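You operate a simulated robot arm through the tools that you are given. There is no shell and no other tool. Be economical: measure what you need, move in short steps, check, and stop when the job is done.

You run a simulated two-armed robot. Do the job below in one go: nothing can be reset, and whatever is moved stays where it is left.

JOB
Pick up the new brush with one hand, pass it to the other hand and put it on the inlet belt.

It is judged by the outcome, as a careful person would: the job done as asked, and still so three seconds after it is handed in. It fails if anything else is knocked over, pushed out of place, dropped, spilled or broken.

ROBOT AND FRAMES
Two 7-joint arms with two-finger parallel grippers on one trunk, on a base that drives. Base frame: it is fixed to the floor where the robot stands at the start and does not move with it; the origin is under the middle of the robot, x ahead of it, y to its left, z up; the surface under the hand at the start is at about z = 878. Units: mm, degrees, N and s.
The left shoulder is at the start at [50, 168, 1032], the right one opposite. With the tool pointing down near the work surface each hand reaches from about 100 to 660 mm from the robot's upright axis, wherever it stands, measured 20 degrees to its own side. Places, roughly: inlet belt [600, 400, 900]. Payload 1.57 kg a hand.
Tool frame (each hand has its own): the origin (TCP) lies between the finger pads and is the grasp point; the fingertips stand 30 mm ahead of it; z points along the fingers, y is the line along which they close. Largest opening 80 mm; finger width 17, thickness 12; the body of the gripper, 40 by 82 mm, starts 80 mm behind the TCP.
Orientation is told as [roll, pitch, yaw] about the base's x, y, z axes, in that order, counted from this pose: with the fingers straight down and closing along the base's y, the tool's x points along the base's -x, its y along +y and its z along -z.

CONTROLS
- The arms move only by the tool arm_command. It takes "left_rows", "right_rows" or both (then of equal length, played together; a hand with none holds still); each is a list of rows, each a list of 7 numbers: the shift along the tool's x, y, z in mm, then the turn, a rotation vector about the tool's x, y, z in degrees, then the finger opening in mm, from 0 to 80. In form: [[dx, dy, dz, ax, ay, az, claw], ...]. A call has 1 to 12 rows; each row shifts and turns the commanded pose from where the row before left it, along the tool's axes as they then stand. A row lasts 0.2 s, in which the tool goes at most 50 mm and 8.6 degrees; a call with a longer step from one row to the next is refused whole, and so is a gripper value outside its range. A pose out of reach is approached as far as the arm can. The call stops where the force on the tool passes 40 N (or 10 N more than at its start, if that is more) or the arm is blocked; 0.2 s more then pass. The fingers move at their own pace (about 45 mm/s each) and stop on an object; they squeeze with about 43 N. The grip force told is the motor's: it shows also when the fingers shut on nothing. Time passes only in rows, and 0.2 s behind the last, so rows that do not move let the fingers close. It gives the time, the measured TCP pose, the force on the tool (base axes), the opening and the grip force at its end, in the units of the frame above (readings bear some noise), with the torque about the TCP (base axes, N m) and any sound that the robot's microphone picked up.
- Cameras (640 x 400 px; columns grow to the right, rows downward): "scene" is now at [130.2, 18.3, 1253.9]; the picture's right is [0.20, -0.98, 0.00], its down [-0.45, -0.09, -0.89] and it looks along [0.87, 0.17, -0.46] (base axes); focal length 214 px, centre (320, 200). "left" rides on the left gripper at [72, 7, -122] in its tool frame; the picture's right is [-0.09, 1.00, 0.00], its down [-0.84, -0.08, -0.54] and it looks along [-0.54, -0.05, 0.84] (tool axes); focal length 238 px, centre (320, 200). "right" rides on the right gripper at [72, -7, -122] in its tool frame; the picture's right is [0.09, 1.00, 0.00], its down [-0.84, 0.08, -0.54] and it looks along [-0.54, 0.05, 0.84] (tool axes); focal length 238 px, centre (320, 200). There is no depth. A picture from a camera that has moved, and an enlarged one, comes with that camera's place and axes in the base frame and with its lens.
- get_image(camera): a new picture of that camera. The clock stands still meanwhile.
- raise_lower(by): slides the trunk up (or, below 0, down) by that many mm; the arms and the scene camera ride with it, the base frame stays. It gives what a move gives, with no picture.
- base_move(legs): drives the robot by 1 to 6 legs, each [ahead, left, turn to the left] in mm, mm and degrees, along the robot's own axes; the way and the turn of a leg run together, so that a leg with both is an arc; at most 1500 mm and 180 degrees a leg. The arms and the cameras ride along, it lands a little off, and it stops where it bumps. It gives what a move gives.
- turn_head(pan, tilt): turns the head with the scene camera to pan (to the left, within 80 degrees either way) and tilt (down, from -29 to 69), counted from straight ahead of the robot. It gives what a move gives.
- zoom(camera, box): a new picture of the part [left, top, right, bottom] of that camera's present view, enlarged. The clock stands still meanwhile.
- hand_in(): hands the job in; it is judged then, once.

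Go step by step. Nothing tells you exact positions but the pictures and the camera data: compare them with the known pose of the tool, close in by small moves and look again before you grip or let go. The budget is 120 turns and 100 pictures, counting those below and the enlarged ones. Unless the task says otherwise, let go and move clear before handing in, and close with one line.

The tools are called as name(argument=value, ...) on one line, values as JSON. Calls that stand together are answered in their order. arm_command: Moves the arms, as the interface text tells. Its arguments: {"type":"object","properties":{"left_rows":{"type":"array","items":{"type":"array","items":{"type":"number"}}},"right_rows":{"type":"array","items":{"type":"array","items":{"type":"number"}}}},"required":[]} The other tools are called the same way: raise_lower (by) slides the trunk up or down; base_move (legs) drives the base; turn_head (pan, tilt) turns the head that bears the scene camera; get_image (camera) takes a picture; zoom (camera, box) takes an enlarged picture of a part of a camera's view; hand_in () hands the job in.

At the start:

```text
time: 0.0
left_eef_pos: [444.3, 316.6, 1121.5]
left_orientation: [0.0, 0.0, 0.0]
left_wrist_force: [-0.8, -0.1, 0.1]
left_wrist_torque: [-0.02, -0.02, -0.04]
left_width: 79.9
left_grasp_force: 0.0
right_eef_pos: [394.2, -112.2, 1193.8]
right_orientation: [0.0, 0.0, -0.1]
right_wrist_force: [0.5, -0.4, 0.5]
right_wrist_torque: [0.01, -0.02, 0.01]
right_width: 80.1
right_grasp_force: 0.2
trunk travel left (down, up): [-200.0, 243.0]
robot x, y, heading: [3.4, -1.2, -0.1]
head pan, tilt: [11.4, 27.3]
```

scene: 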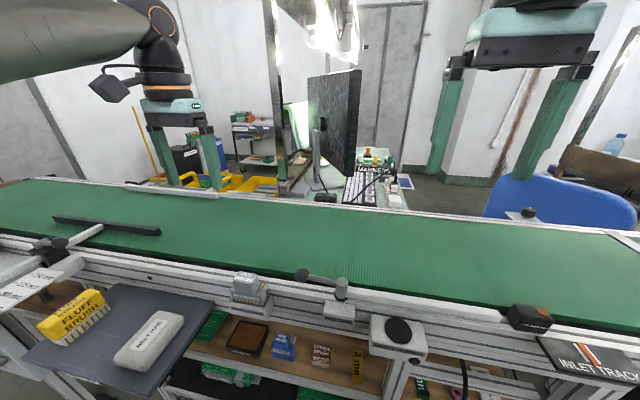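
right: 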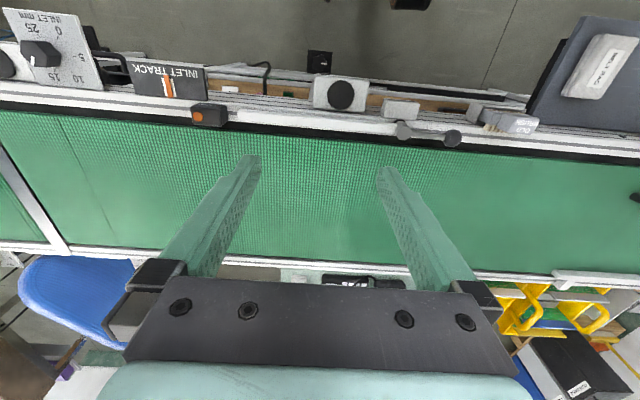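
left: 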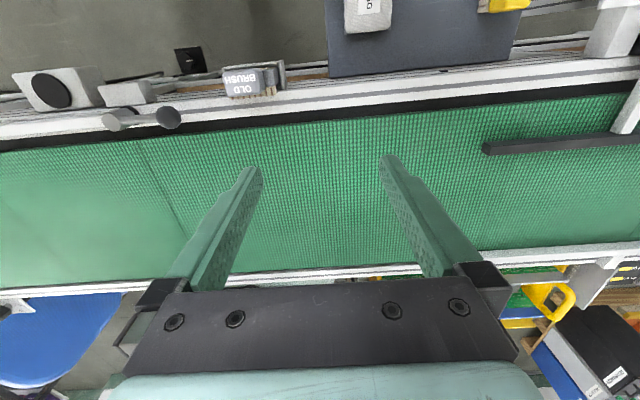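

I see a green belt with a tray at the near-left holding a yellow "fluff brush" and a white labelled item, an "old brush" on the rail, and more items on a shelf below. I'll zoom in to read the labels.

zoom(camera="scene", box=[0, 260, 220, 400])

zoom(camera="scene", box=[190, 260, 410, 400])

turn_head(pan=40, tilt=50)

get_image(camera="scene")

```text
2.86 times, centred on (110, 330) of scene
camera zoom: at [130.2, 18.3, 1253.9], right [0.2, -0.98, 0.0], down [-0.45, -0.09, -0.89], along [0.87, 0.17, -0.46], focal length 613 px, centre (920, -171)
```

zoom: 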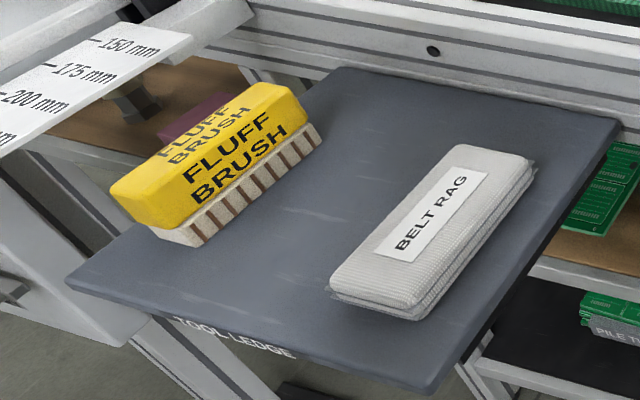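

```text
2.86 times, centred on (300, 330) of scene
camera zoom: at [130.2, 18.3, 1253.9], right [0.2, -0.98, 0.0], down [-0.45, -0.09, -0.89], along [0.87, 0.17, -0.46], focal length 613 px, centre (377, -171)
```

zoom: 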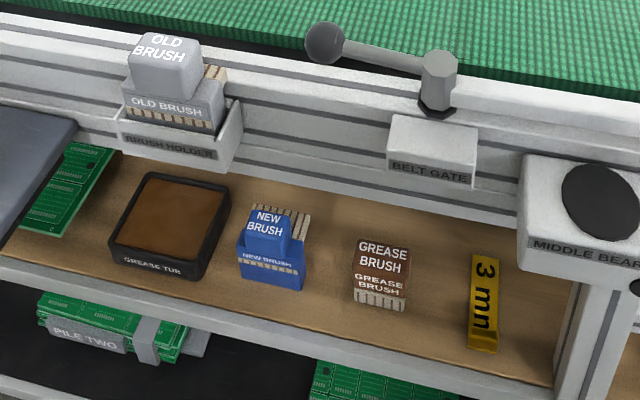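

```text
time: 0.9
left_eef_pos: [445.5, 318.0, 1121.8]
left_orientation: [0.1, 0.1, 0.0]
left_wrist_force: [0.2, 0.0, 0.0]
left_wrist_torque: [0.01, 0.02, 0.02]
left_width: 80.1
left_grasp_force: 0.1
right_eef_pos: [396.1, -110.6, 1193.2]
right_orientation: [0.2, 0.0, -0.1]
right_wrist_force: [-0.5, -0.1, 0.0]
right_wrist_torque: [0.0, -0.03, 0.01]
right_width: 80.0
right_grasp_force: 0.0
trunk travel left (down, up): [-200.0, 243.0]
robot x, y, heading: [1.3, 0.6, 0.3]
head pan, tilt: [40.0, 50.0]
```

```text
94 pictures are left
camera scene: at [99.6, 49.8, 1220.2], right [0.64, -0.77, 0.0], down [-0.59, -0.49, -0.64], along [0.49, 0.41, -0.77], focal length 214 px, centre (320, 200)
```

scene: 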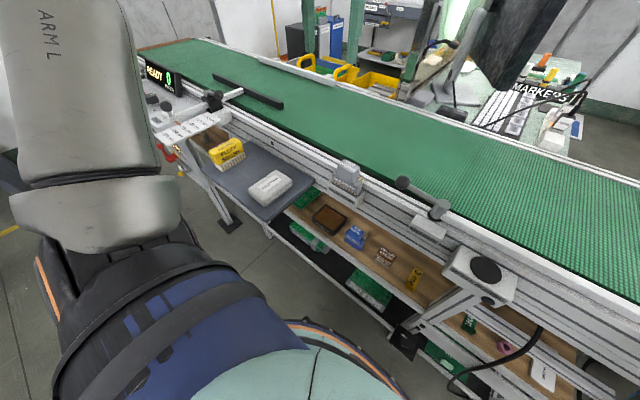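

The "new brush" is the blue one on the shelf under the belt, between the grease tub and the grease brush. I'll look around at the belts and their signs, and at the brush closely.

zoom(camera="scene", box=[280, 180, 440, 300])

zoom(camera="scene", box=[120, 30, 340, 190])

turn_head(pan=0, tilt=45)

get_image(camera="scene")

turn_head(pan=-45, tilt=35)

get_image(camera="scene")

```text
3.33 times, centred on (360, 240) of scene
camera zoom: at [99.6, 49.8, 1220.2], right [0.64, -0.77, 0.0], down [-0.59, -0.49, -0.64], along [0.49, 0.41, -0.77], focal length 715 px, centre (187, 67)
```

zoom: 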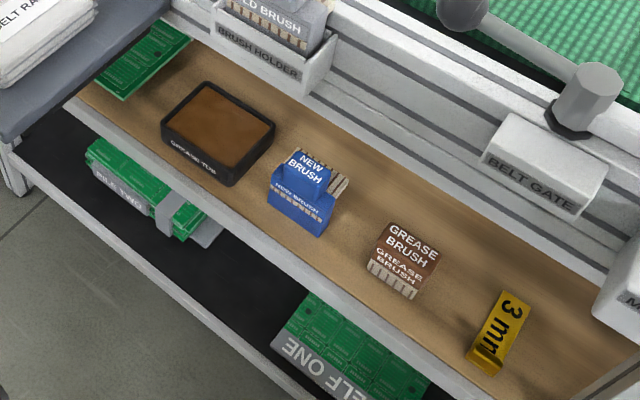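

```text
2.50 times, centred on (230, 110) of scene
camera zoom: at [99.6, 49.8, 1220.2], right [0.64, -0.77, 0.0], down [-0.59, -0.49, -0.64], along [0.49, 0.41, -0.77], focal length 536 px, centre (545, 425)
```

zoom: 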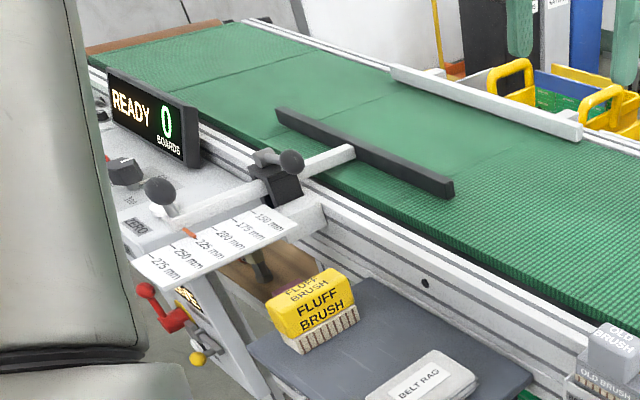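

```text
time: 2.0
left_eef_pos: [444.6, 318.3, 1122.5]
left_orientation: [0.1, 0.0, 0.0]
left_wrist_force: [0.2, 0.2, -0.2]
left_wrist_torque: [0.01, 0.04, -0.02]
left_width: 79.8
left_grasp_force: 0.1
right_eef_pos: [395.2, -112.1, 1193.3]
right_orientation: [0.1, -0.1, -0.1]
right_wrist_force: [-0.2, -0.3, -0.1]
right_wrist_torque: [-0.01, 0.03, 0.0]
right_width: 80.1
right_grasp_force: 0.0
trunk travel left (down, up): [-200.0, 243.0]
robot x, y, heading: [0.0, -0.1, 0.0]
head pan, tilt: [0.0, 45.0]
```

```text
91 pictures are left
camera scene: at [121.9, 0.4, 1227.1], right [0.0, -1.0, 0.0], down [-0.71, 0.0, -0.71], along [0.71, 0.0, -0.71], focal length 214 px, centre (320, 200)
```

scene: 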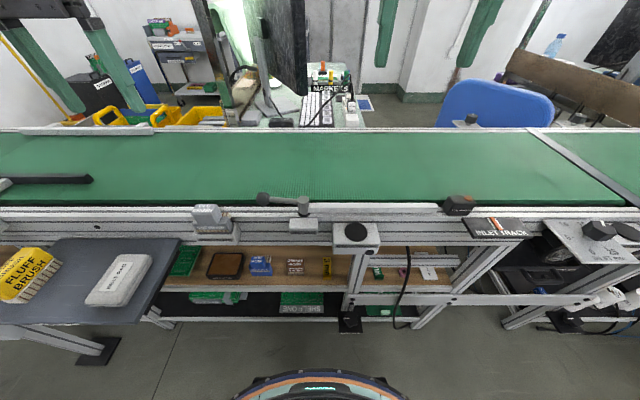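

```text
time: 3.1
left_eef_pos: [444.1, 317.1, 1121.8]
left_orientation: [0.0, 0.0, -0.1]
left_wrist_force: [0.7, -0.1, -0.2]
left_wrist_torque: [0.04, -0.02, 0.03]
left_width: 79.8
left_grasp_force: 0.0
right_eef_pos: [396.0, -111.7, 1193.1]
right_orientation: [0.1, 0.0, -0.1]
right_wrist_force: [-0.9, 0.3, -0.3]
right_wrist_torque: [-0.04, 0.0, 0.03]
right_width: 80.1
right_grasp_force: 0.0
trunk travel left (down, up): [-200.0, 243.0]
robot x, y, heading: [-2.4, -3.5, 0.1]
head pan, tilt: [-45.0, 35.0]
```

```text
90 pictures are left
camera scene: at [102.9, -61.9, 1241.9], right [-0.71, -0.71, 0.0], down [-0.41, 0.41, -0.82], along [0.58, -0.58, -0.57], focal length 214 px, centre (320, 200)
```

scene: 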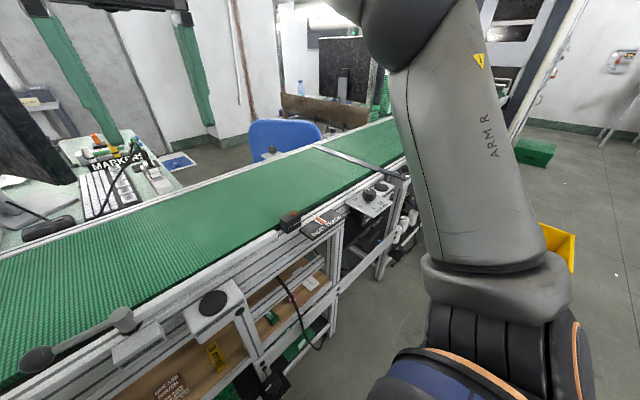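

The new brush stands on the shelf at about [400, 165, 670]. The inlet belt left of the seam is clear around [560, 350]. I'll drive a little left so the right hand can pick and the left hand can place, which also gives a second viewpoint.

base_move(legs=[[0, 100, 0]])

turn_head(pan=10, tilt=55)

get_image(camera="scene")

zoom(camera="scene", box=[240, 120, 400, 220])

```text
time: 4.6
left_eef_pos: [445.0, 414.1, 1122.5]
left_orientation: [0.1, -0.1, 0.1]
left_wrist_force: [-0.3, 0.2, 0.6]
left_wrist_torque: [-0.03, -0.02, -0.02]
left_width: 79.9
left_grasp_force: 0.0
right_eef_pos: [395.8, -14.7, 1192.8]
right_orientation: [0.1, 0.0, -0.1]
right_wrist_force: [0.0, -0.1, -0.3]
right_wrist_torque: [-0.02, 0.04, 0.0]
right_width: 80.1
right_grasp_force: 0.0
trunk travel left (down, up): [-200.0, 243.0]
robot x, y, heading: [2.9, 97.3, 0.1]
head pan, tilt: [-45.0, 35.0]
```

```text
time: 5.9
left_eef_pos: [444.2, 414.3, 1121.7]
left_orientation: [0.0, 0.0, -0.1]
left_wrist_force: [0.5, 0.5, 0.2]
left_wrist_torque: [-0.06, -0.01, -0.02]
left_width: 80.0
left_grasp_force: 0.0
right_eef_pos: [394.5, -15.0, 1193.1]
right_orientation: [0.1, 0.0, -0.1]
right_wrist_force: [-0.3, -0.5, 0.3]
right_wrist_torque: [0.0, 0.02, 0.0]
right_width: 79.8
right_grasp_force: 0.0
trunk travel left (down, up): [-200.0, 243.0]
robot x, y, heading: [-2.4, 101.0, 0.2]
head pan, tilt: [10.0, 55.0]
```

```text
89 pictures are left
camera scene: at [111.6, 109.7, 1213.7], right [0.17, -0.98, 0.0], down [-0.81, -0.14, -0.57], along [0.57, 0.1, -0.82], focal length 214 px, centre (320, 200)
```

scene: 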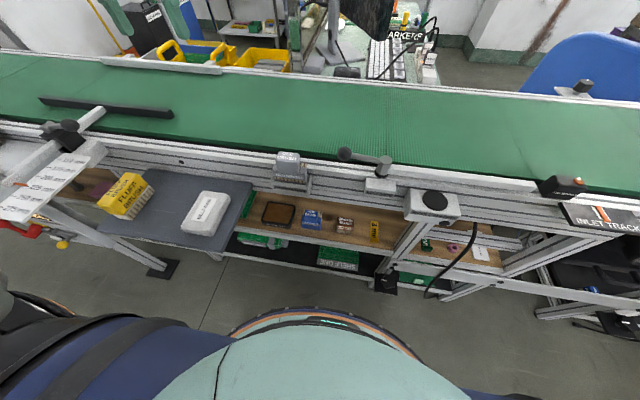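

```text
4.00 times, centred on (320, 170) of scene
camera zoom: at [111.6, 109.7, 1213.7], right [0.17, -0.98, 0.0], down [-0.81, -0.14, -0.57], along [0.57, 0.1, -0.82], focal length 858 px, centre (320, 320)
```

zoom: 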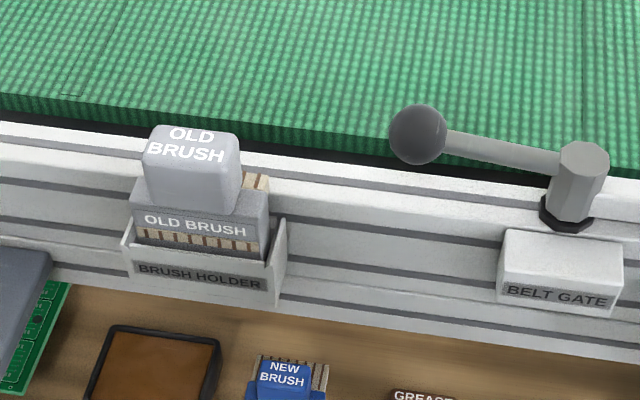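

Triangulating puts the new brush lower and deeper than I first thought, at about [480, 205, 590], partly under the belt frame. I'll draw both hands back and up, then lower the trunk to look into the shelf.

arm_command(left_rows=[[40, 0, -25, 0, 0, 0, 80], [40, 0, -25, 0, 0, 0, 80], [40, 0, -25, 0, 0, 0, 80], [30, 0, -25, 0, 0, 0, 80], [0, 0, -20, 0, 0, 0, 80]], right_rows=[[30, 0, 0, 0, 0, 0, 80], [30, 0, 0, 0, 0, 0, 80], [30, 0, 0, 0, 0, 0, 80], [10, 0, 0, 0, 0, 0, 80], [0, 0, 0, 0, 0, 0, 80]])

raise_lower(by=-200)

turn_head(pan=20, tilt=50)

get_image(camera="scene")

zoom(camera="scene", box=[240, 130, 400, 230])

```text
time: 7.1
left_eef_pos: [295.6, 411.1, 1210.5]
left_orientation: [-0.1, 0.0, -0.1]
left_wrist_force: [0.9, 0.0, 0.2]
left_wrist_torque: [0.0, 0.03, 0.04]
left_width: 80.1
left_grasp_force: 0.0
left hand out of reach, approached as far as the arm can: row 4, 5
right_eef_pos: [295.8, -13.6, 1193.0]
right_orientation: [0.1, 0.0, -0.2]
right_wrist_force: [-0.2, -0.1, 0.7]
right_wrist_torque: [0.03, -0.01, -0.01]
right_width: 80.1
right_grasp_force: 0.1
trunk travel left (down, up): [-200.0, 243.0]
robot x, y, heading: [1.7, 97.7, 0.2]
head pan, tilt: [10.0, 55.0]
```

```text
time: 9.2
left_eef_pos: [296.4, 412.0, 1010.5]
left_orientation: [0.0, -0.2, 0.0]
left_wrist_force: [-1.1, -0.4, 0.5]
left_wrist_torque: [0.01, 0.02, -0.01]
left_width: 80.2
left_grasp_force: 0.1
right_eef_pos: [296.8, -14.2, 992.6]
right_orientation: [0.1, 0.0, -0.1]
right_wrist_force: [0.1, -0.4, -0.2]
right_wrist_torque: [-0.03, -0.02, 0.0]
right_width: 80.0
right_grasp_force: 0.0
trunk travel left (down, up): [0.0, 443.0]
robot x, y, heading: [2.5, 95.2, 0.1]
head pan, tilt: [10.0, 55.0]
```

```text
time: 10.0
left_eef_pos: [295.9, 411.0, 1010.9]
left_orientation: [0.0, -0.3, 0.0]
left_wrist_force: [-1.0, -0.5, 0.8]
left_wrist_torque: [0.02, 0.0, -0.01]
left_width: 80.1
left_grasp_force: 0.1
right_eef_pos: [296.9, -13.0, 992.7]
right_orientation: [0.2, 0.0, -0.1]
right_wrist_force: [0.5, -0.1, -0.4]
right_wrist_torque: [-0.02, 0.0, 0.01]
right_width: 79.9
right_grasp_force: 0.1
trunk travel left (down, up): [0.0, 443.0]
robot x, y, heading: [-1.4, 98.6, -0.2]
head pan, tilt: [20.0, 50.0]
```

```text
87 pictures are left
camera scene: at [113.0, 123.5, 1020.1], right [0.34, -0.94, 0.0], down [-0.72, -0.26, -0.64], along [0.6, 0.22, -0.77], focal length 214 px, centre (320, 200)
```

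scene: 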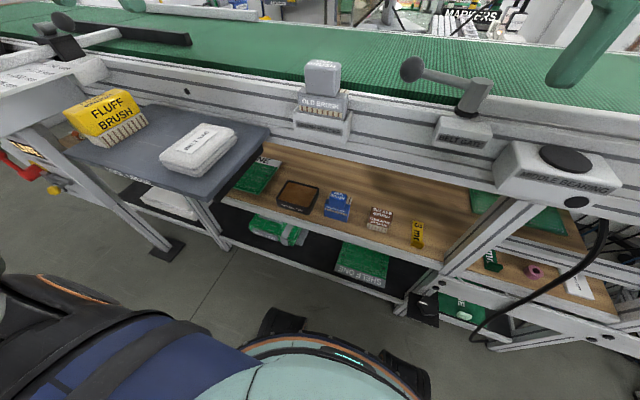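

```text
4.00 times, centred on (320, 180) of scene
camera zoom: at [113.0, 123.5, 1020.1], right [0.34, -0.94, 0.0], down [-0.72, -0.26, -0.64], along [0.6, 0.22, -0.77], focal length 858 px, centre (320, 280)
```

zoom: 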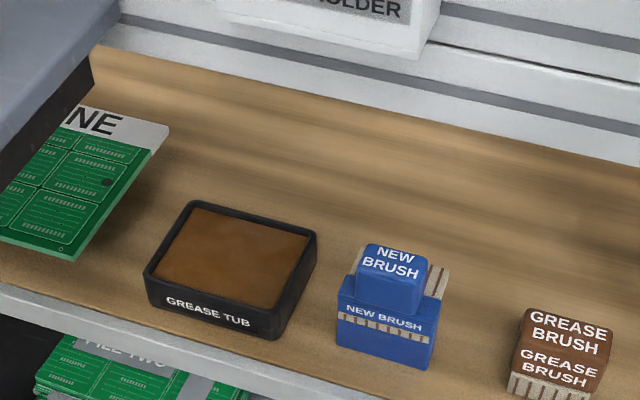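

The new brush's handle is about 44 wide, at [461–500, 185–228, 568–593], on a body about 70 wide on a shelf at z≈517, with the rail bottom at z≈758. I'll back up a bit and bring the right hand in front of it with the fingers nearly horizontal.

base_move(legs=[[-150, 0, 0]])

arm_command(right_rows=[[-45, 15, 0, 0, 0, 0, 80], [-45, 15, 0, 0, 0, 0, 80], [-45, 15, 0, 0, 0, 0, 80], [0, 20, 0, 0, -8.4, 0, 80], [0, 20, 0, 0, -8.4, 0, 80], [0, 20, 0, 0, -8.4, 0, 80], [0, 20, 0, 0, -8.4, 0, 80], [0, 20, 0, 0, -8.4, 0, 80], [0, 20, 0, 0, -8.4, 0, 80], [0, 20, 0, 0, -8.4, 0, 80], [0, 20, 0, 0, -8.4, 0, 80], [0, 10, 0, 0, -8.4, 0, 80]])

get_image(camera="scene")

get_image(camera="right")

```text
time: 11.3
left_eef_pos: [146.2, 409.9, 1011.4]
left_orientation: [0.0, -0.1, -0.2]
left_wrist_force: [-0.3, 0.2, -0.6]
left_wrist_torque: [-0.04, 0.01, 0.0]
left_width: 79.8
left_grasp_force: 0.1
right_eef_pos: [146.4, -14.2, 993.2]
right_orientation: [0.1, 0.1, -0.3]
right_wrist_force: [0.0, -0.4, -0.2]
right_wrist_torque: [0.01, 0.01, 0.0]
right_width: 79.9
right_grasp_force: 0.1
trunk travel left (down, up): [0.0, 443.0]
robot x, y, heading: [-149.8, 99.3, -0.2]
head pan, tilt: [20.0, 50.0]
```

```text
time: 13.9
left_eef_pos: [146.7, 410.1, 1010.6]
left_orientation: [0.0, -0.1, -0.1]
left_wrist_force: [-0.2, 0.4, 0.4]
left_wrist_torque: [-0.01, 0.02, 0.03]
left_width: 79.9
left_grasp_force: 0.0
right_eef_pos: [282.1, 200.1, 992.4]
right_orientation: [0.4, -75.8, -0.6]
right_wrist_force: [0.1, -0.3, 0.1]
right_wrist_torque: [0.03, -0.01, 0.01]
right_width: 80.0
right_grasp_force: 0.1
trunk travel left (down, up): [0.0, 443.0]
robot x, y, heading: [-147.0, 98.8, -0.1]
head pan, tilt: [20.0, 50.0]
```

```text
85 pictures are left
camera scene: at [-37.0, 123.5, 1020.2], right [0.34, -0.94, 0.0], down [-0.72, -0.26, -0.64], along [0.6, 0.22, -0.77], focal length 214 px, centre (320, 200)
```

scene: 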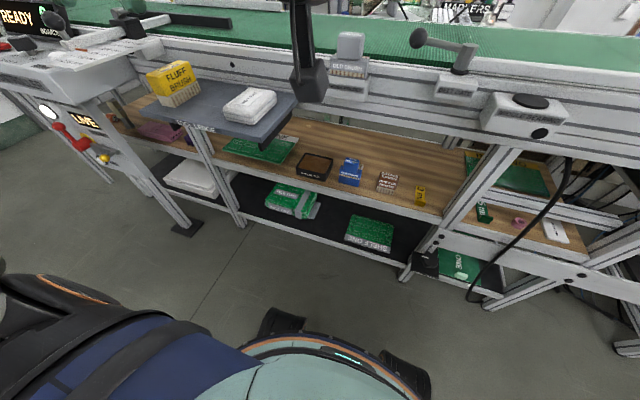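

```text
84 pictures are left
camera right: at [147.1, 194.3, 953.3], right [-0.02, 1.0, -0.09], down [-0.32, 0.08, 0.94], along [0.95, 0.05, 0.32], focal length 238 px, centre (320, 200)
```

right: 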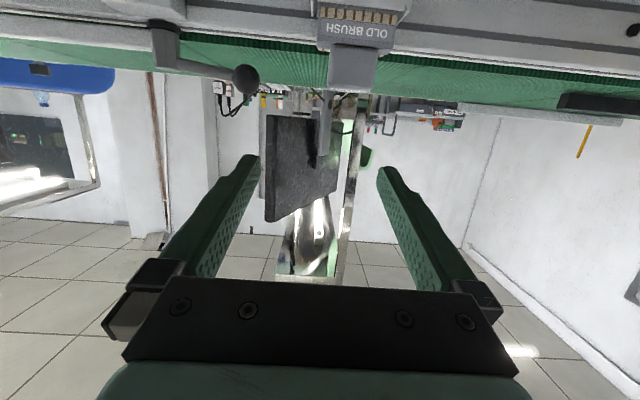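

The right hand is pitched as planned. Next I lower it straight down to z≈640 in front of the shelf and look.

arm_command(right_rows=[[42.65, 0, 10.8, 0, 0, 0, 80], [42.65, 0, 10.8, 0, 0, 0, 80], [42.65, 0, 10.8, 0, 0, 0, 80], [42.65, 0, 10.8, 0, 0, 0, 80], [42.65, 0, 10.8, 0, 0, 0, 80], [42.65, 0, 10.8, 0, 0, 0, 80], [42.65, 0, 10.8, 0, 0, 0, 80], [42.65, 0, 10.8, 0, 0, 0, 80]])

get_image(camera="right")

zoom(camera="scene", box=[270, 110, 430, 210])

```text
time: 15.8
left_eef_pos: [147.0, 410.7, 1010.9]
left_orientation: [0.0, -0.1, -0.2]
left_wrist_force: [-0.4, -0.3, 0.8]
left_wrist_torque: [0.01, -0.01, 0.01]
left_width: 79.8
left_grasp_force: 0.1
right_eef_pos: [279.2, 201.7, 641.3]
right_orientation: [0.3, -75.8, -0.6]
right_wrist_force: [-0.3, 0.3, 0.3]
right_wrist_torque: [-0.01, 0.0, 0.01]
right_width: 80.3
right_grasp_force: 0.0
trunk travel left (down, up): [0.0, 443.0]
robot x, y, heading: [-152.8, 97.5, -0.1]
head pan, tilt: [20.0, 50.0]
```

```text
83 pictures are left
camera right: at [144.6, 195.7, 601.8], right [-0.02, 1.0, -0.09], down [-0.32, 0.08, 0.94], along [0.95, 0.04, 0.32], focal length 238 px, centre (320, 200)
```

right: 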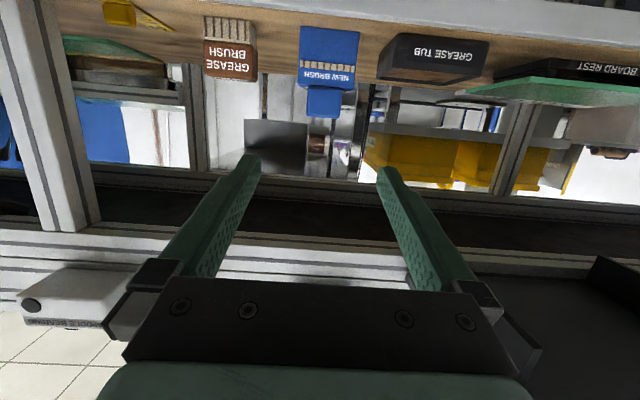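

```text
4.00 times, centred on (350, 160) of scene
camera zoom: at [-37.1, 123.4, 1020.2], right [0.34, -0.94, 0.0], down [-0.72, -0.26, -0.64], along [0.6, 0.22, -0.77], focal length 858 px, centre (200, 360)
```

zoom: 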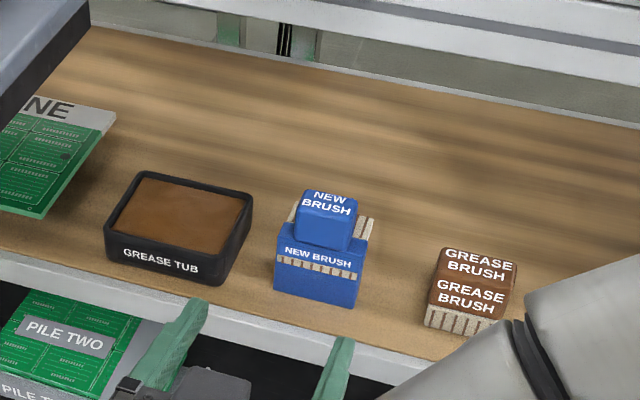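

zoom(camera="right", box=[270, 10, 430, 130])

```text
3.33 times, centred on (350, 70) of right
camera zoom: at [144.6, 195.7, 601.8], right [-0.02, 1.0, -0.09], down [-0.32, 0.08, 0.94], along [0.95, 0.04, 0.32], focal length 794 px, centre (220, 633)
```

zoom: 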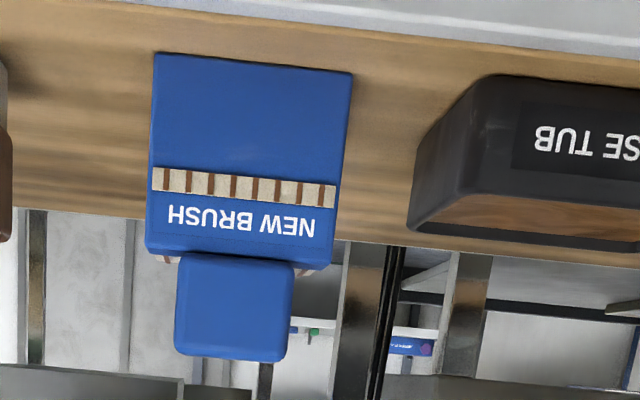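

The right camera agrees: the handle is at y 184–227, z 566–597, and the body top is at about 565. I'll level the hand and move to just in front of it.

arm_command(right_rows=[[0, 0, 0, 0, -8.2, 0, 80], [9.4, 1.5, 41.5, 0, 0, 0, 80], [9.4, 1.5, 41.5, 0, 0, 0, 80], [9.4, 1.5, 41.5, 0, 0, 0, 80], [0, 0, 0, 0, 0, 0.6, 80]])

get_image(camera="right")

zoom(camera="scene", box=[270, 110, 430, 210])

```text
time: 16.9
left_eef_pos: [146.8, 410.5, 1010.5]
left_orientation: [0.0, -0.1, -0.3]
left_wrist_force: [-1.5, 0.0, 0.0]
left_wrist_torque: [0.01, -0.01, -0.02]
left_width: 80.0
left_grasp_force: 0.0
right_eef_pos: [401.0, 203.3, 597.4]
right_orientation: [5.9, -83.8, -6.4]
right_wrist_force: [-0.3, 0.5, 0.6]
right_wrist_torque: [0.03, -0.02, -0.04]
right_width: 80.3
right_grasp_force: 0.0
trunk travel left (down, up): [0.0, 443.0]
robot x, y, heading: [-150.4, 101.9, -0.1]
head pan, tilt: [20.0, 50.0]
```

```text
80 pictures are left
camera right: at [273.9, 198.2, 539.5], right [0.0, 1.0, -0.08], down [-0.45, 0.07, 0.89], along [0.89, 0.04, 0.45], focal length 238 px, centre (320, 200)
```

right: 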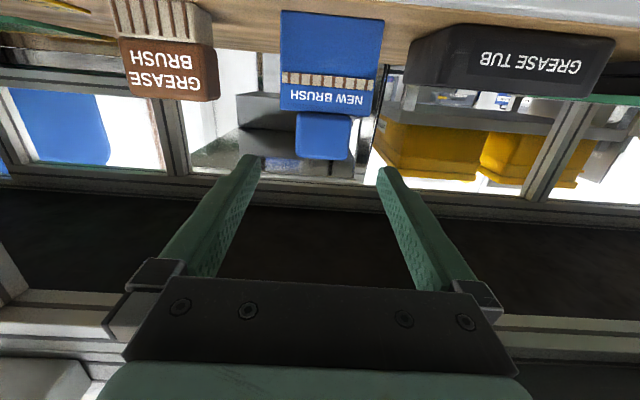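

```text
4.00 times, centred on (350, 160) of scene
camera zoom: at [-37.0, 123.4, 1020.1], right [0.34, -0.94, 0.0], down [-0.72, -0.26, -0.64], along [0.6, 0.22, -0.77], focal length 858 px, centre (200, 360)
```

zoom: 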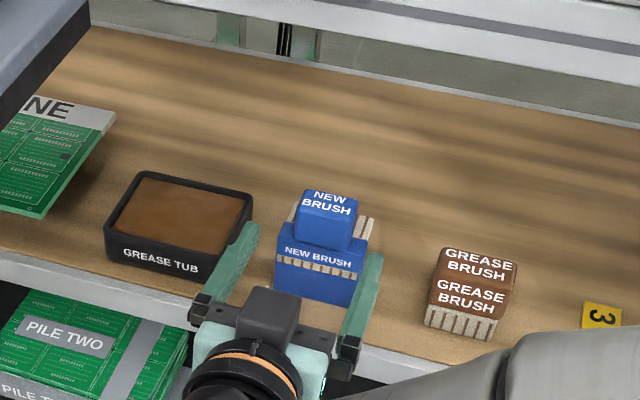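

The hand is aligned at y≈204 with the handle at z 562–596. I'll move forward so that the fingers straddle it, then look.

arm_command(right_rows=[[2.4, 0.3, 25.4, 0, 0, 0, 80], [2.4, 0.3, 25.4, 0, 0, 0, 80], [2.4, 0.3, 25.4, 0, 0, 0, 80]])

get_image(camera="right")

zoom(camera="scene", box=[290, 130, 390, 192])

```text
time: 17.8
left_eef_pos: [147.0, 410.0, 1011.7]
left_orientation: [0.0, -0.1, -0.3]
left_wrist_force: [0.0, 0.9, 0.0]
left_wrist_torque: [-0.02, 0.0, -0.01]
left_width: 79.7
left_grasp_force: 0.1
right_eef_pos: [473.6, 199.4, 586.6]
right_orientation: [6.0, -83.7, -6.2]
right_wrist_force: [-0.6, 0.4, 0.7]
right_wrist_torque: [0.02, 0.03, 0.0]
right_width: 80.1
right_grasp_force: 0.1
right hand out of reach, approached as far as the arm can: row 3
trunk travel left (down, up): [0.0, 443.0]
robot x, y, heading: [-145.8, 95.9, -0.3]
head pan, tilt: [20.0, 50.0]
```

```text
78 pictures are left
camera right: at [346.5, 194.4, 528.8], right [-0.01, 1.0, -0.08], down [-0.45, 0.07, 0.89], along [0.89, 0.04, 0.45], focal length 238 px, centre (320, 200)
```

right: 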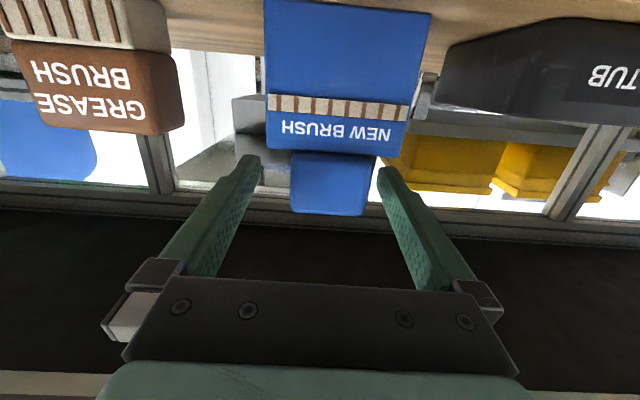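

```text
6.40 times, centred on (340, 161) of scene
camera zoom: at [-37.0, 123.4, 1020.2], right [0.34, -0.94, 0.0], down [-0.72, -0.26, -0.64], along [0.6, 0.22, -0.77], focal length 1373 px, centre (192, 450)
```

zoom: 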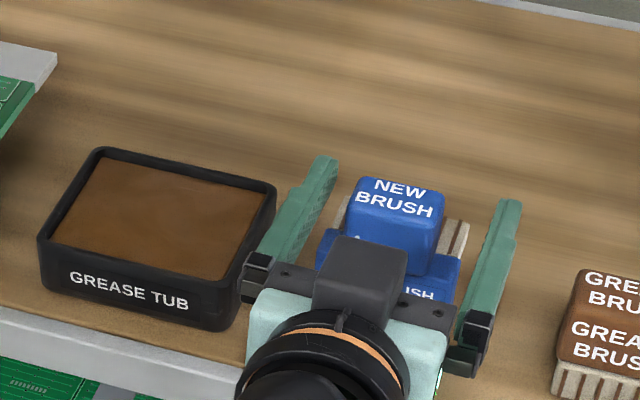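

The fingers straddle the handle, but the arm is at its reach limit. I'll back the hand out 80 mm, drive the base 80 mm ahead and re-check.

arm_command(right_rows=[[0, 0, -40, 0, 0, 0, 80], [0, 0, -40, 0, 0, 0, 80]])

base_move(legs=[[70, 0, 0]])

get_image(camera="right")

```text
time: 18.4
left_eef_pos: [146.3, 411.3, 1010.9]
left_orientation: [-0.1, -0.1, -0.2]
left_wrist_force: [0.6, -0.6, 0.1]
left_wrist_torque: [0.0, 0.05, 0.02]
left_width: 80.3
left_grasp_force: 0.0
right_eef_pos: [391.7, 199.3, 596.2]
right_orientation: [6.0, -83.7, -6.3]
right_wrist_force: [0.8, 0.0, -1.0]
right_wrist_torque: [-0.01, -0.01, 0.0]
right_width: 80.1
right_grasp_force: 0.0
trunk travel left (down, up): [0.0, 443.0]
robot x, y, heading: [-150.3, 97.8, -0.2]
head pan, tilt: [20.0, 50.0]
```

```text
time: 19.4
left_eef_pos: [216.1, 410.0, 1010.2]
left_orientation: [0.0, -0.3, -0.1]
left_wrist_force: [0.3, -0.8, -0.8]
left_wrist_torque: [0.01, 0.0, -0.01]
left_width: 79.9
left_grasp_force: 0.1
right_eef_pos: [463.6, 198.6, 595.7]
right_orientation: [6.0, -83.8, -6.2]
right_wrist_force: [-0.3, -0.3, 0.4]
right_wrist_torque: [0.02, -0.01, -0.04]
right_width: 79.9
right_grasp_force: 0.1
trunk travel left (down, up): [0.0, 443.0]
robot x, y, heading: [-81.7, 97.0, -0.5]
head pan, tilt: [20.0, 50.0]
```

```text
76 pictures are left
camera right: at [334.5, 194.4, 537.5], right [0.0, 1.0, -0.08], down [-0.45, 0.07, 0.89], along [0.89, 0.04, 0.45], focal length 238 px, centre (320, 200)
```

right: 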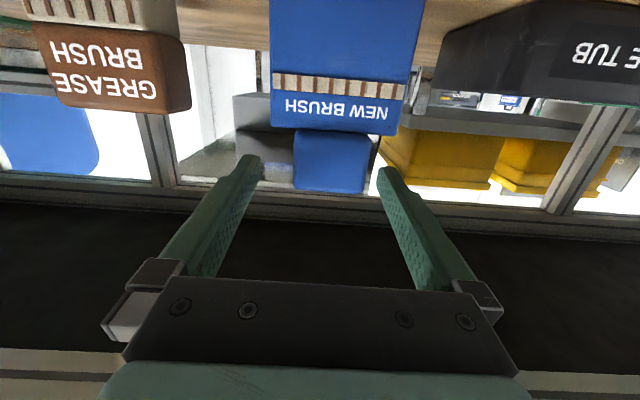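

Now I shift to [478, 205, 581] and look once more before closing.

arm_command(right_rows=[[7, 3.5, 8, 0, 0, 0, 80], [7, 3.5, 8, 0, 0, 0, 80]])

get_image(camera="right")

get_image(camera="scene")

```text
time: 20.0
left_eef_pos: [215.2, 410.7, 1011.3]
left_orientation: [0.0, -0.1, -0.1]
left_wrist_force: [-0.3, 0.0, -0.4]
left_wrist_torque: [-0.02, 0.01, -0.02]
left_width: 80.1
left_grasp_force: 0.0
right_eef_pos: [478.0, 207.2, 579.8]
right_orientation: [6.1, -83.6, -6.4]
right_wrist_force: [-0.2, 0.1, 0.5]
right_wrist_torque: [-0.02, 0.01, 0.02]
right_width: 79.9
right_grasp_force: 0.1
trunk travel left (down, up): [0.0, 443.0]
robot x, y, heading: [-78.8, 95.1, -0.1]
head pan, tilt: [20.0, 50.0]
```

```text
75 pictures are left
camera right: at [349.4, 201.3, 521.5], right [0.0, 1.0, -0.08], down [-0.45, 0.07, 0.89], along [0.89, 0.04, 0.45], focal length 238 px, centre (320, 200)
```

right: 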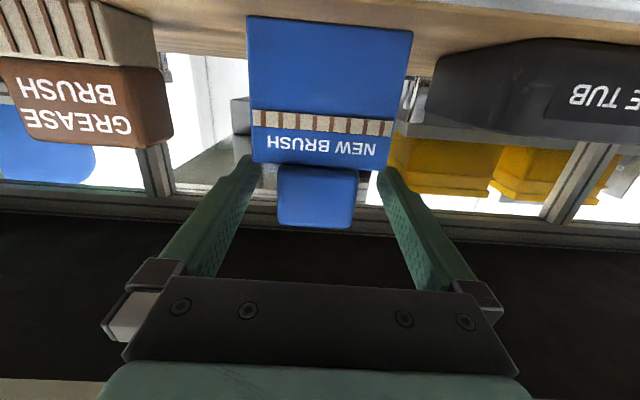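

```text
74 pictures are left
camera scene: at [33.0, 123.3, 1020.2], right [0.34, -0.94, 0.0], down [-0.72, -0.26, -0.64], along [0.6, 0.22, -0.77], focal length 214 px, centre (320, 200)
```

scene: 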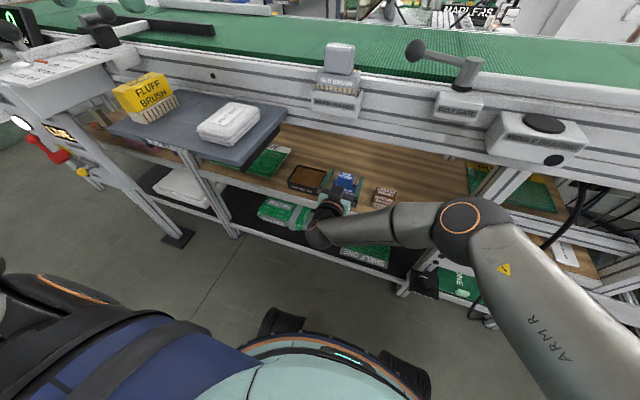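

The fingers sit either side of the handle, clear of the body top. Closing.

arm_command(right_rows=[[0, -2.5, 0, 0, 0, 0, 80], [0, 0, 0, 0, 0, 0, 60], [0, 0, 0, 0, 0, 0, 40], [0, 0, 0, 0, 0, 0, 20], [0, 0, 0, 0, 0, 0, 20], [0, 0, 0, 0, 0, 0, 20]])

get_image(camera="right")

```text
time: 21.4
left_eef_pos: [216.6, 409.4, 1011.1]
left_orientation: [0.1, -0.1, -0.2]
left_wrist_force: [-0.1, 0.4, 0.9]
left_wrist_torque: [-0.01, -0.01, -0.03]
left_width: 80.0
left_grasp_force: 0.0
right_eef_pos: [477.3, 203.9, 579.8]
right_orientation: [6.0, -83.7, -6.2]
right_wrist_force: [0.0, -0.1, 0.4]
right_wrist_torque: [-0.06, 0.05, -0.01]
right_width: 43.3
right_grasp_force: 37.4
trunk travel left (down, up): [0.0, 443.0]
robot x, y, heading: [-80.7, 98.4, -0.1]
head pan, tilt: [20.0, 50.0]
```

```text
73 pictures are left
camera right: at [349.2, 198.6, 521.8], right [0.0, 1.0, -0.08], down [-0.45, 0.07, 0.89], along [0.89, 0.04, 0.45], focal length 238 px, centre (320, 200)
```

right: 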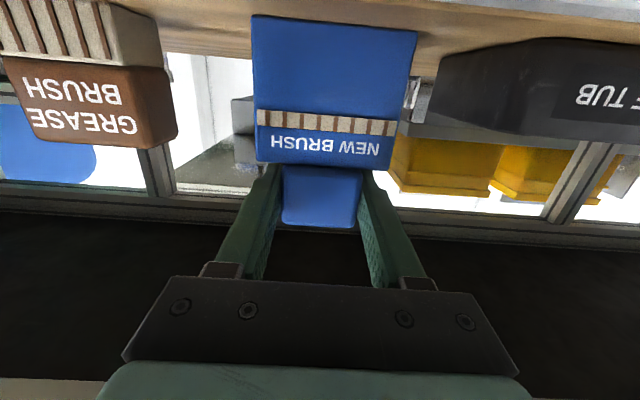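

The grip holds at 43 mm. Lifting 40 mm, then drawing straight back out of the shelf.

arm_command(right_rows=[[-10, 0, -1.1, 0, 0, 0, 20], [-15, 0, -1.6, 0, 0, 0, 20], [-15, 0, -1.6, 0, 0, 0, 20], [2.2, 0, -20, 0, 0, 0, 20], [4.3, 0, -40, 0, 0, 0, 20], [4.3, 0, -40, 0, 0, 0, 20], [4.3, 0, -40, 0, 0, 0, 20], [4.3, 0, -40, 0, 0, 0, 20]])

get_image(camera="right")

get_image(camera="scene")

```text
time: 23.2
left_eef_pos: [216.2, 409.8, 1009.9]
left_orientation: [0.1, -0.1, -0.1]
left_wrist_force: [-0.2, -0.4, -0.1]
left_wrist_torque: [-0.02, -0.03, -0.01]
left_width: 79.8
left_grasp_force: 0.0
right_eef_pos: [319.6, 201.9, 619.7]
right_orientation: [6.0, -83.6, -6.2]
right_wrist_force: [-0.5, 0.5, -0.5]
right_wrist_torque: [-0.01, 0.01, 0.01]
right_width: 43.0
right_grasp_force: 42.9
right hand out of reach, approached as far as the arm can: row 8
trunk travel left (down, up): [0.0, 443.0]
robot x, y, heading: [-78.9, 93.3, -0.3]
head pan, tilt: [20.0, 50.0]
```

```text
72 pictures are left
camera right: at [190.4, 197.4, 561.5], right [-0.01, 1.0, -0.08], down [-0.45, 0.07, 0.89], along [0.89, 0.04, 0.45], focal length 238 px, centre (320, 200)
```

right: 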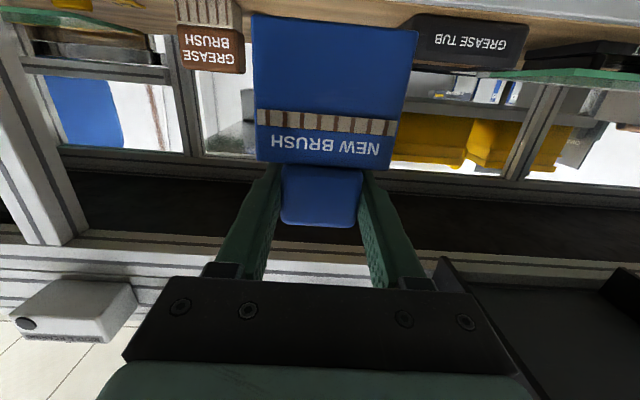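

```text
71 pictures are left
camera scene: at [33.1, 123.3, 1020.1], right [0.34, -0.94, 0.0], down [-0.72, -0.26, -0.64], along [0.6, 0.22, -0.77], focal length 214 px, centre (320, 200)
```

scene: 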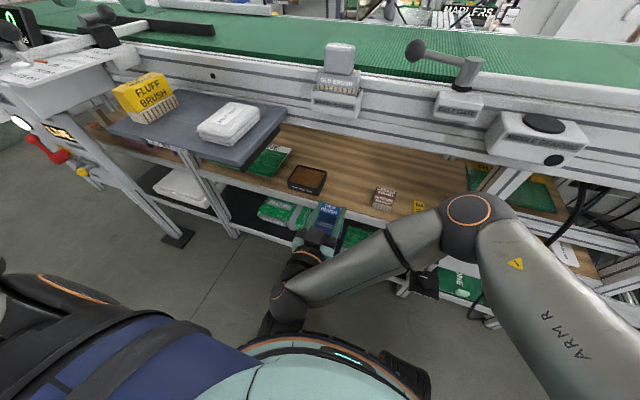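

The brush is out of the shelf. I'll back off 150 mm, raise the trunk 200 mm, then bring the right hand up to handover height.

base_move(legs=[[-150, 0, 0]])

raise_lower(by=200)

arm_command(right_rows=[[-35, -10, 30, 0, 0, 0, 20], [-40, -10, 20, 0, 0, 0, 20], [-40, -10, 10, 0, 0, 0, 20], [-40, -10, 0, 0, 0, 0, 20], [-40, -10, 0, 0, 0, 0, 20], [0, 0, 0, 0, 0, 0, 20]])

turn_head(pan=0, tilt=45)

get_image(camera="scene")

```text
time: 24.6
left_eef_pos: [67.0, 410.1, 1011.0]
left_orientation: [0.1, -0.1, -0.2]
left_wrist_force: [-0.4, -0.4, 0.2]
left_wrist_torque: [0.02, 0.04, 0.02]
left_width: 80.0
left_grasp_force: 0.0
right_eef_pos: [168.2, 202.7, 620.6]
right_orientation: [6.0, -83.6, -6.3]
right_wrist_force: [0.1, 0.1, -0.4]
right_wrist_torque: [0.02, 0.04, 0.0]
right_width: 43.3
right_grasp_force: 43.1
trunk travel left (down, up): [0.0, 443.0]
robot x, y, heading: [-227.7, 100.9, 0.0]
head pan, tilt: [20.0, 50.0]
```

```text
time: 26.7
left_eef_pos: [67.0, 410.8, 1210.7]
left_orientation: [0.0, -0.1, -0.2]
left_wrist_force: [-0.3, -0.2, 0.0]
left_wrist_torque: [0.03, -0.02, 0.01]
left_width: 79.9
left_grasp_force: 0.1
right_eef_pos: [168.7, 202.9, 819.6]
right_orientation: [5.9, -83.6, -6.2]
right_wrist_force: [0.8, 0.1, -0.8]
right_wrist_torque: [-0.02, 0.0, -0.02]
right_width: 43.2
right_grasp_force: 43.1
trunk travel left (down, up): [-200.0, 243.0]
robot x, y, heading: [-230.6, 96.3, -0.3]
head pan, tilt: [20.0, 50.0]
```

```text
time: 28.1
left_eef_pos: [67.8, 411.1, 1210.1]
left_orientation: [0.0, -0.2, -0.2]
left_wrist_force: [0.2, -0.3, -0.6]
left_wrist_torque: [-0.03, -0.02, 0.01]
left_width: 80.1
left_grasp_force: 0.0
right_eef_pos: [249.8, 152.5, 1006.1]
right_orientation: [5.9, -83.6, -6.0]
right_wrist_force: [-0.3, 0.1, -1.4]
right_wrist_torque: [-0.02, 0.02, 0.01]
right_width: 43.3
right_grasp_force: 43.4
trunk travel left (down, up): [-200.0, 243.0]
robot x, y, heading: [-229.6, 96.9, 0.2]
head pan, tilt: [20.0, 50.0]
```

```text
time: 28.9
left_eef_pos: [66.0, 410.8, 1210.8]
left_orientation: [-0.1, -0.1, -0.2]
left_wrist_force: [0.6, 0.1, -0.2]
left_wrist_torque: [0.01, 0.03, 0.0]
left_width: 80.3
left_grasp_force: 0.1
right_eef_pos: [250.5, 152.4, 1004.7]
right_orientation: [6.0, -83.6, -6.3]
right_wrist_force: [1.0, 0.0, -1.0]
right_wrist_torque: [-0.01, 0.0, 0.02]
right_width: 43.5
right_grasp_force: 43.5
trunk travel left (down, up): [-200.0, 243.0]
robot x, y, heading: [-226.3, 95.6, -0.2]
head pan, tilt: [0.0, 45.0]
```

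```text
70 pictures are left
camera scene: at [-108.2, 97.3, 1227.0], right [0.0, -1.0, 0.0], down [-0.71, 0.0, -0.71], along [0.71, 0.0, -0.71], focal length 214 px, centre (320, 200)
```

scene: 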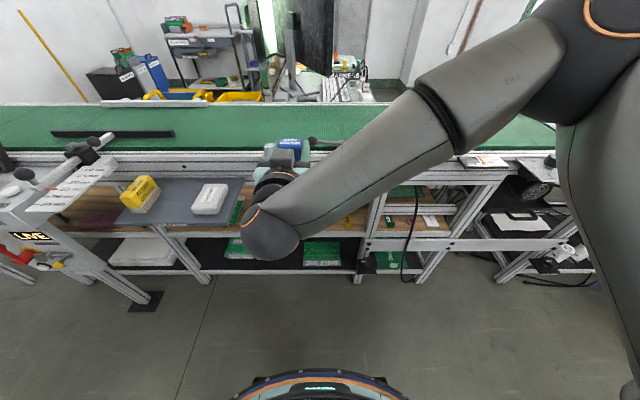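

The brush is in the air, held at [250, 152, 1005] with the bristles down. I'll bring the left hand above and left of it and turn it so its fingers close front-to-back on the handle.

arm_command(left_rows=[[-37.4, -20, 0, 0, 0, 0, 80], [-37.4, -20, 0, 0, 0, 0, 80], [-37.4, -20, 0, 0, 0, 0, 80], [-37.4, -20, 0, 0, 0, 0, 80], [-37.4, -20, 0, 0, 0, 0, 80], [0, 0, 0, 0, 0, 8.2, 80], [0, 0, 0, 0, 0, 8.2, 80], [0, 0, 0, 0, 0, 8.2, 80], [0, 0, 0, 0, 0, 8.2, 80], [0, 0, 0, 0, 0, 8.2, 80], [0, 0, 0, 0, 0, 8.2, 80]])

arm_command(left_rows=[[0, 0, 0, 0, 0, 8.2, 80], [0, 0, 0, 0, 0, 8.2, 80], [0, 0, 0, 0, 0, 8.2, 80], [0, 0, 0, 0, 0, 8.2, 80], [0, 0, 0, 0, 0, 8, 80]])

get_image(camera="left")

get_image(camera="scene")

```text
time: 31.4
left_eef_pos: [207.9, 335.8, 1142.5]
left_orientation: [0.1, -0.3, -49.7]
left_wrist_force: [-0.4, -0.6, -0.1]
left_wrist_torque: [-0.04, 0.04, 0.0]
left_width: 80.4
left_grasp_force: 0.1
left hand out of reach, approached as far as the arm can: row 1, 2, 3, 4, 5
right_eef_pos: [250.3, 151.1, 1006.3]
right_orientation: [5.9, -83.5, -6.3]
right_wrist_force: [-0.3, 0.0, -1.5]
right_wrist_torque: [-0.01, 0.01, -0.01]
right_width: 43.0
right_grasp_force: 42.1
trunk travel left (down, up): [-200.0, 243.0]
robot x, y, heading: [-229.8, 96.1, -0.3]
head pan, tilt: [0.0, 45.0]
```

```text
time: 32.5
left_eef_pos: [207.6, 336.7, 1144.2]
left_orientation: [0.3, -0.2, -90.3]
left_wrist_force: [0.4, 0.5, -0.3]
left_wrist_torque: [0.01, 0.01, 0.01]
left_width: 79.9
left_grasp_force: 0.1
right_eef_pos: [250.5, 151.2, 1004.4]
right_orientation: [6.0, -83.6, -6.3]
right_wrist_force: [0.1, -0.5, -1.6]
right_wrist_torque: [0.01, -0.03, -0.01]
right_width: 43.1
right_grasp_force: 42.7
trunk travel left (down, up): [-200.0, 243.0]
robot x, y, heading: [-229.1, 94.9, -0.2]
head pan, tilt: [0.0, 45.0]
```

```text
69 pictures are left
camera left: at [214.6, 408.0, 1264.7], right [1.0, -0.1, 0.01], down [-0.09, -0.83, 0.54], along [-0.05, -0.54, -0.84], focal length 238 px, centre (320, 200)
```

left: 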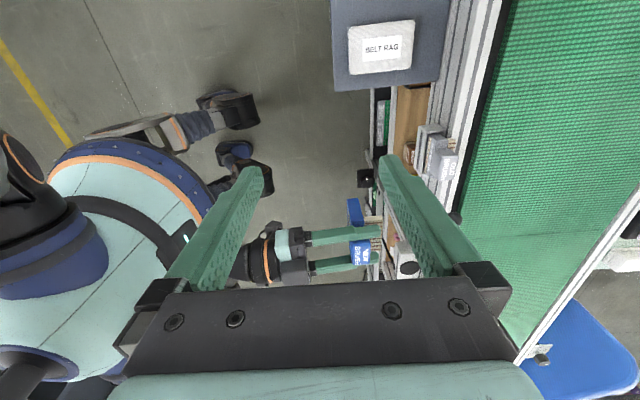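

```text
68 pictures are left
camera scene: at [-108.2, 97.3, 1227.0], right [0.0, -1.0, 0.0], down [-0.71, 0.0, -0.71], along [0.71, 0.0, -0.71], focal length 214 px, centre (320, 200)
```

scene: 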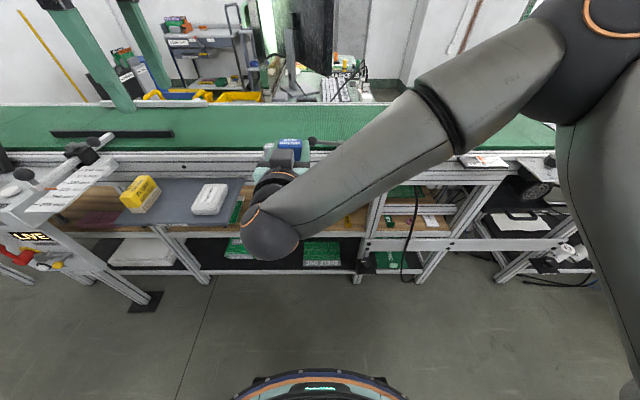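

The left hand is turned, with its fingers now closing along x. I move it above the handle at z≈1085 and check.

arm_command(left_rows=[[-36.7, 9.4, 11.8, 0, 0, 0, 80], [-36.7, 9.4, 11.8, 0, 0, 0, 80], [-36.7, 9.4, 11.8, 0, 0, 0, 80], [-36.7, 9.4, 11.8, 0, 0, 0, 80], [-36.7, 9.4, 11.8, 0, 0, 0, 80]])

get_image(camera="left")

get_image(camera="scene")

get_image(camera="right")

```text
time: 33.8
left_eef_pos: [186.7, 253.3, 1065.2]
left_orientation: [0.3, -0.1, -90.1]
left_wrist_force: [0.2, 0.8, -0.2]
left_wrist_torque: [-0.01, -0.01, 0.01]
left_width: 80.1
left_grasp_force: 0.1
left hand out of reach, approached as far as the arm can: row 1, 2, 3, 4, 5
right_eef_pos: [250.4, 151.7, 1005.8]
right_orientation: [5.8, -83.6, -6.2]
right_wrist_force: [0.1, 0.1, -1.2]
right_wrist_torque: [0.02, 0.04, -0.03]
right_width: 43.3
right_grasp_force: 43.0
trunk travel left (down, up): [-200.0, 243.0]
robot x, y, heading: [-230.7, 95.0, -0.3]
head pan, tilt: [0.0, 45.0]
```

```text
67 pictures are left
camera left: at [193.9, 324.6, 1185.6], right [1.0, -0.09, 0.0], down [-0.08, -0.84, 0.54], along [-0.05, -0.54, -0.84], focal length 238 px, centre (320, 200)
```

left: 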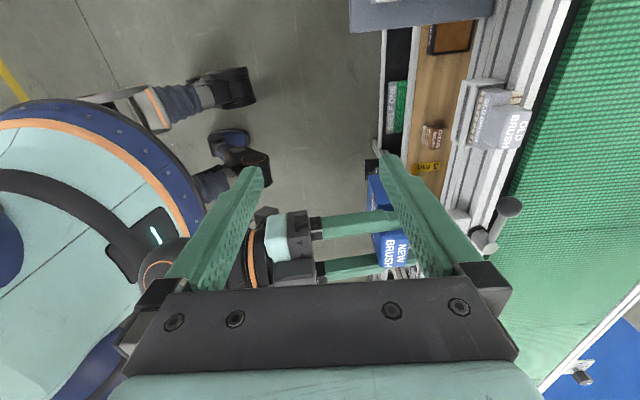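

```text
66 pictures are left
camera scene: at [-108.1, 97.3, 1227.0], right [0.0, -1.0, 0.0], down [-0.71, 0.0, -0.71], along [0.71, 0.0, -0.71], focal length 214 px, centre (320, 200)
```

scene: 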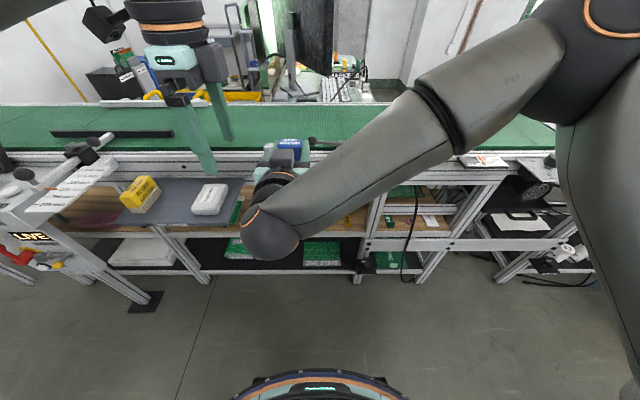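

```text
65 pictures are left
camera right: at [121.9, 146.1, 947.1], right [0.0, 1.0, -0.08], down [-0.45, 0.07, 0.89], along [0.9, 0.04, 0.44], focal length 238 px, centre (320, 200)
```

right: 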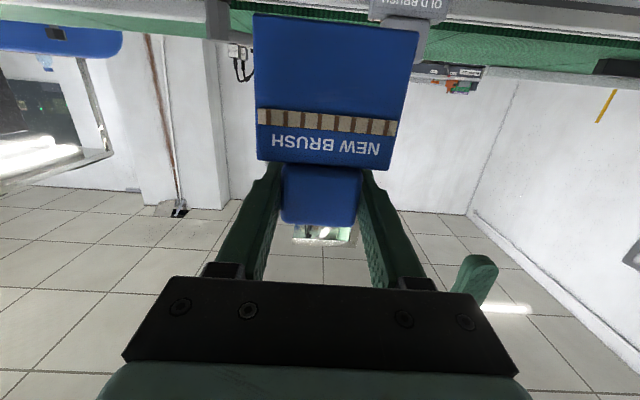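

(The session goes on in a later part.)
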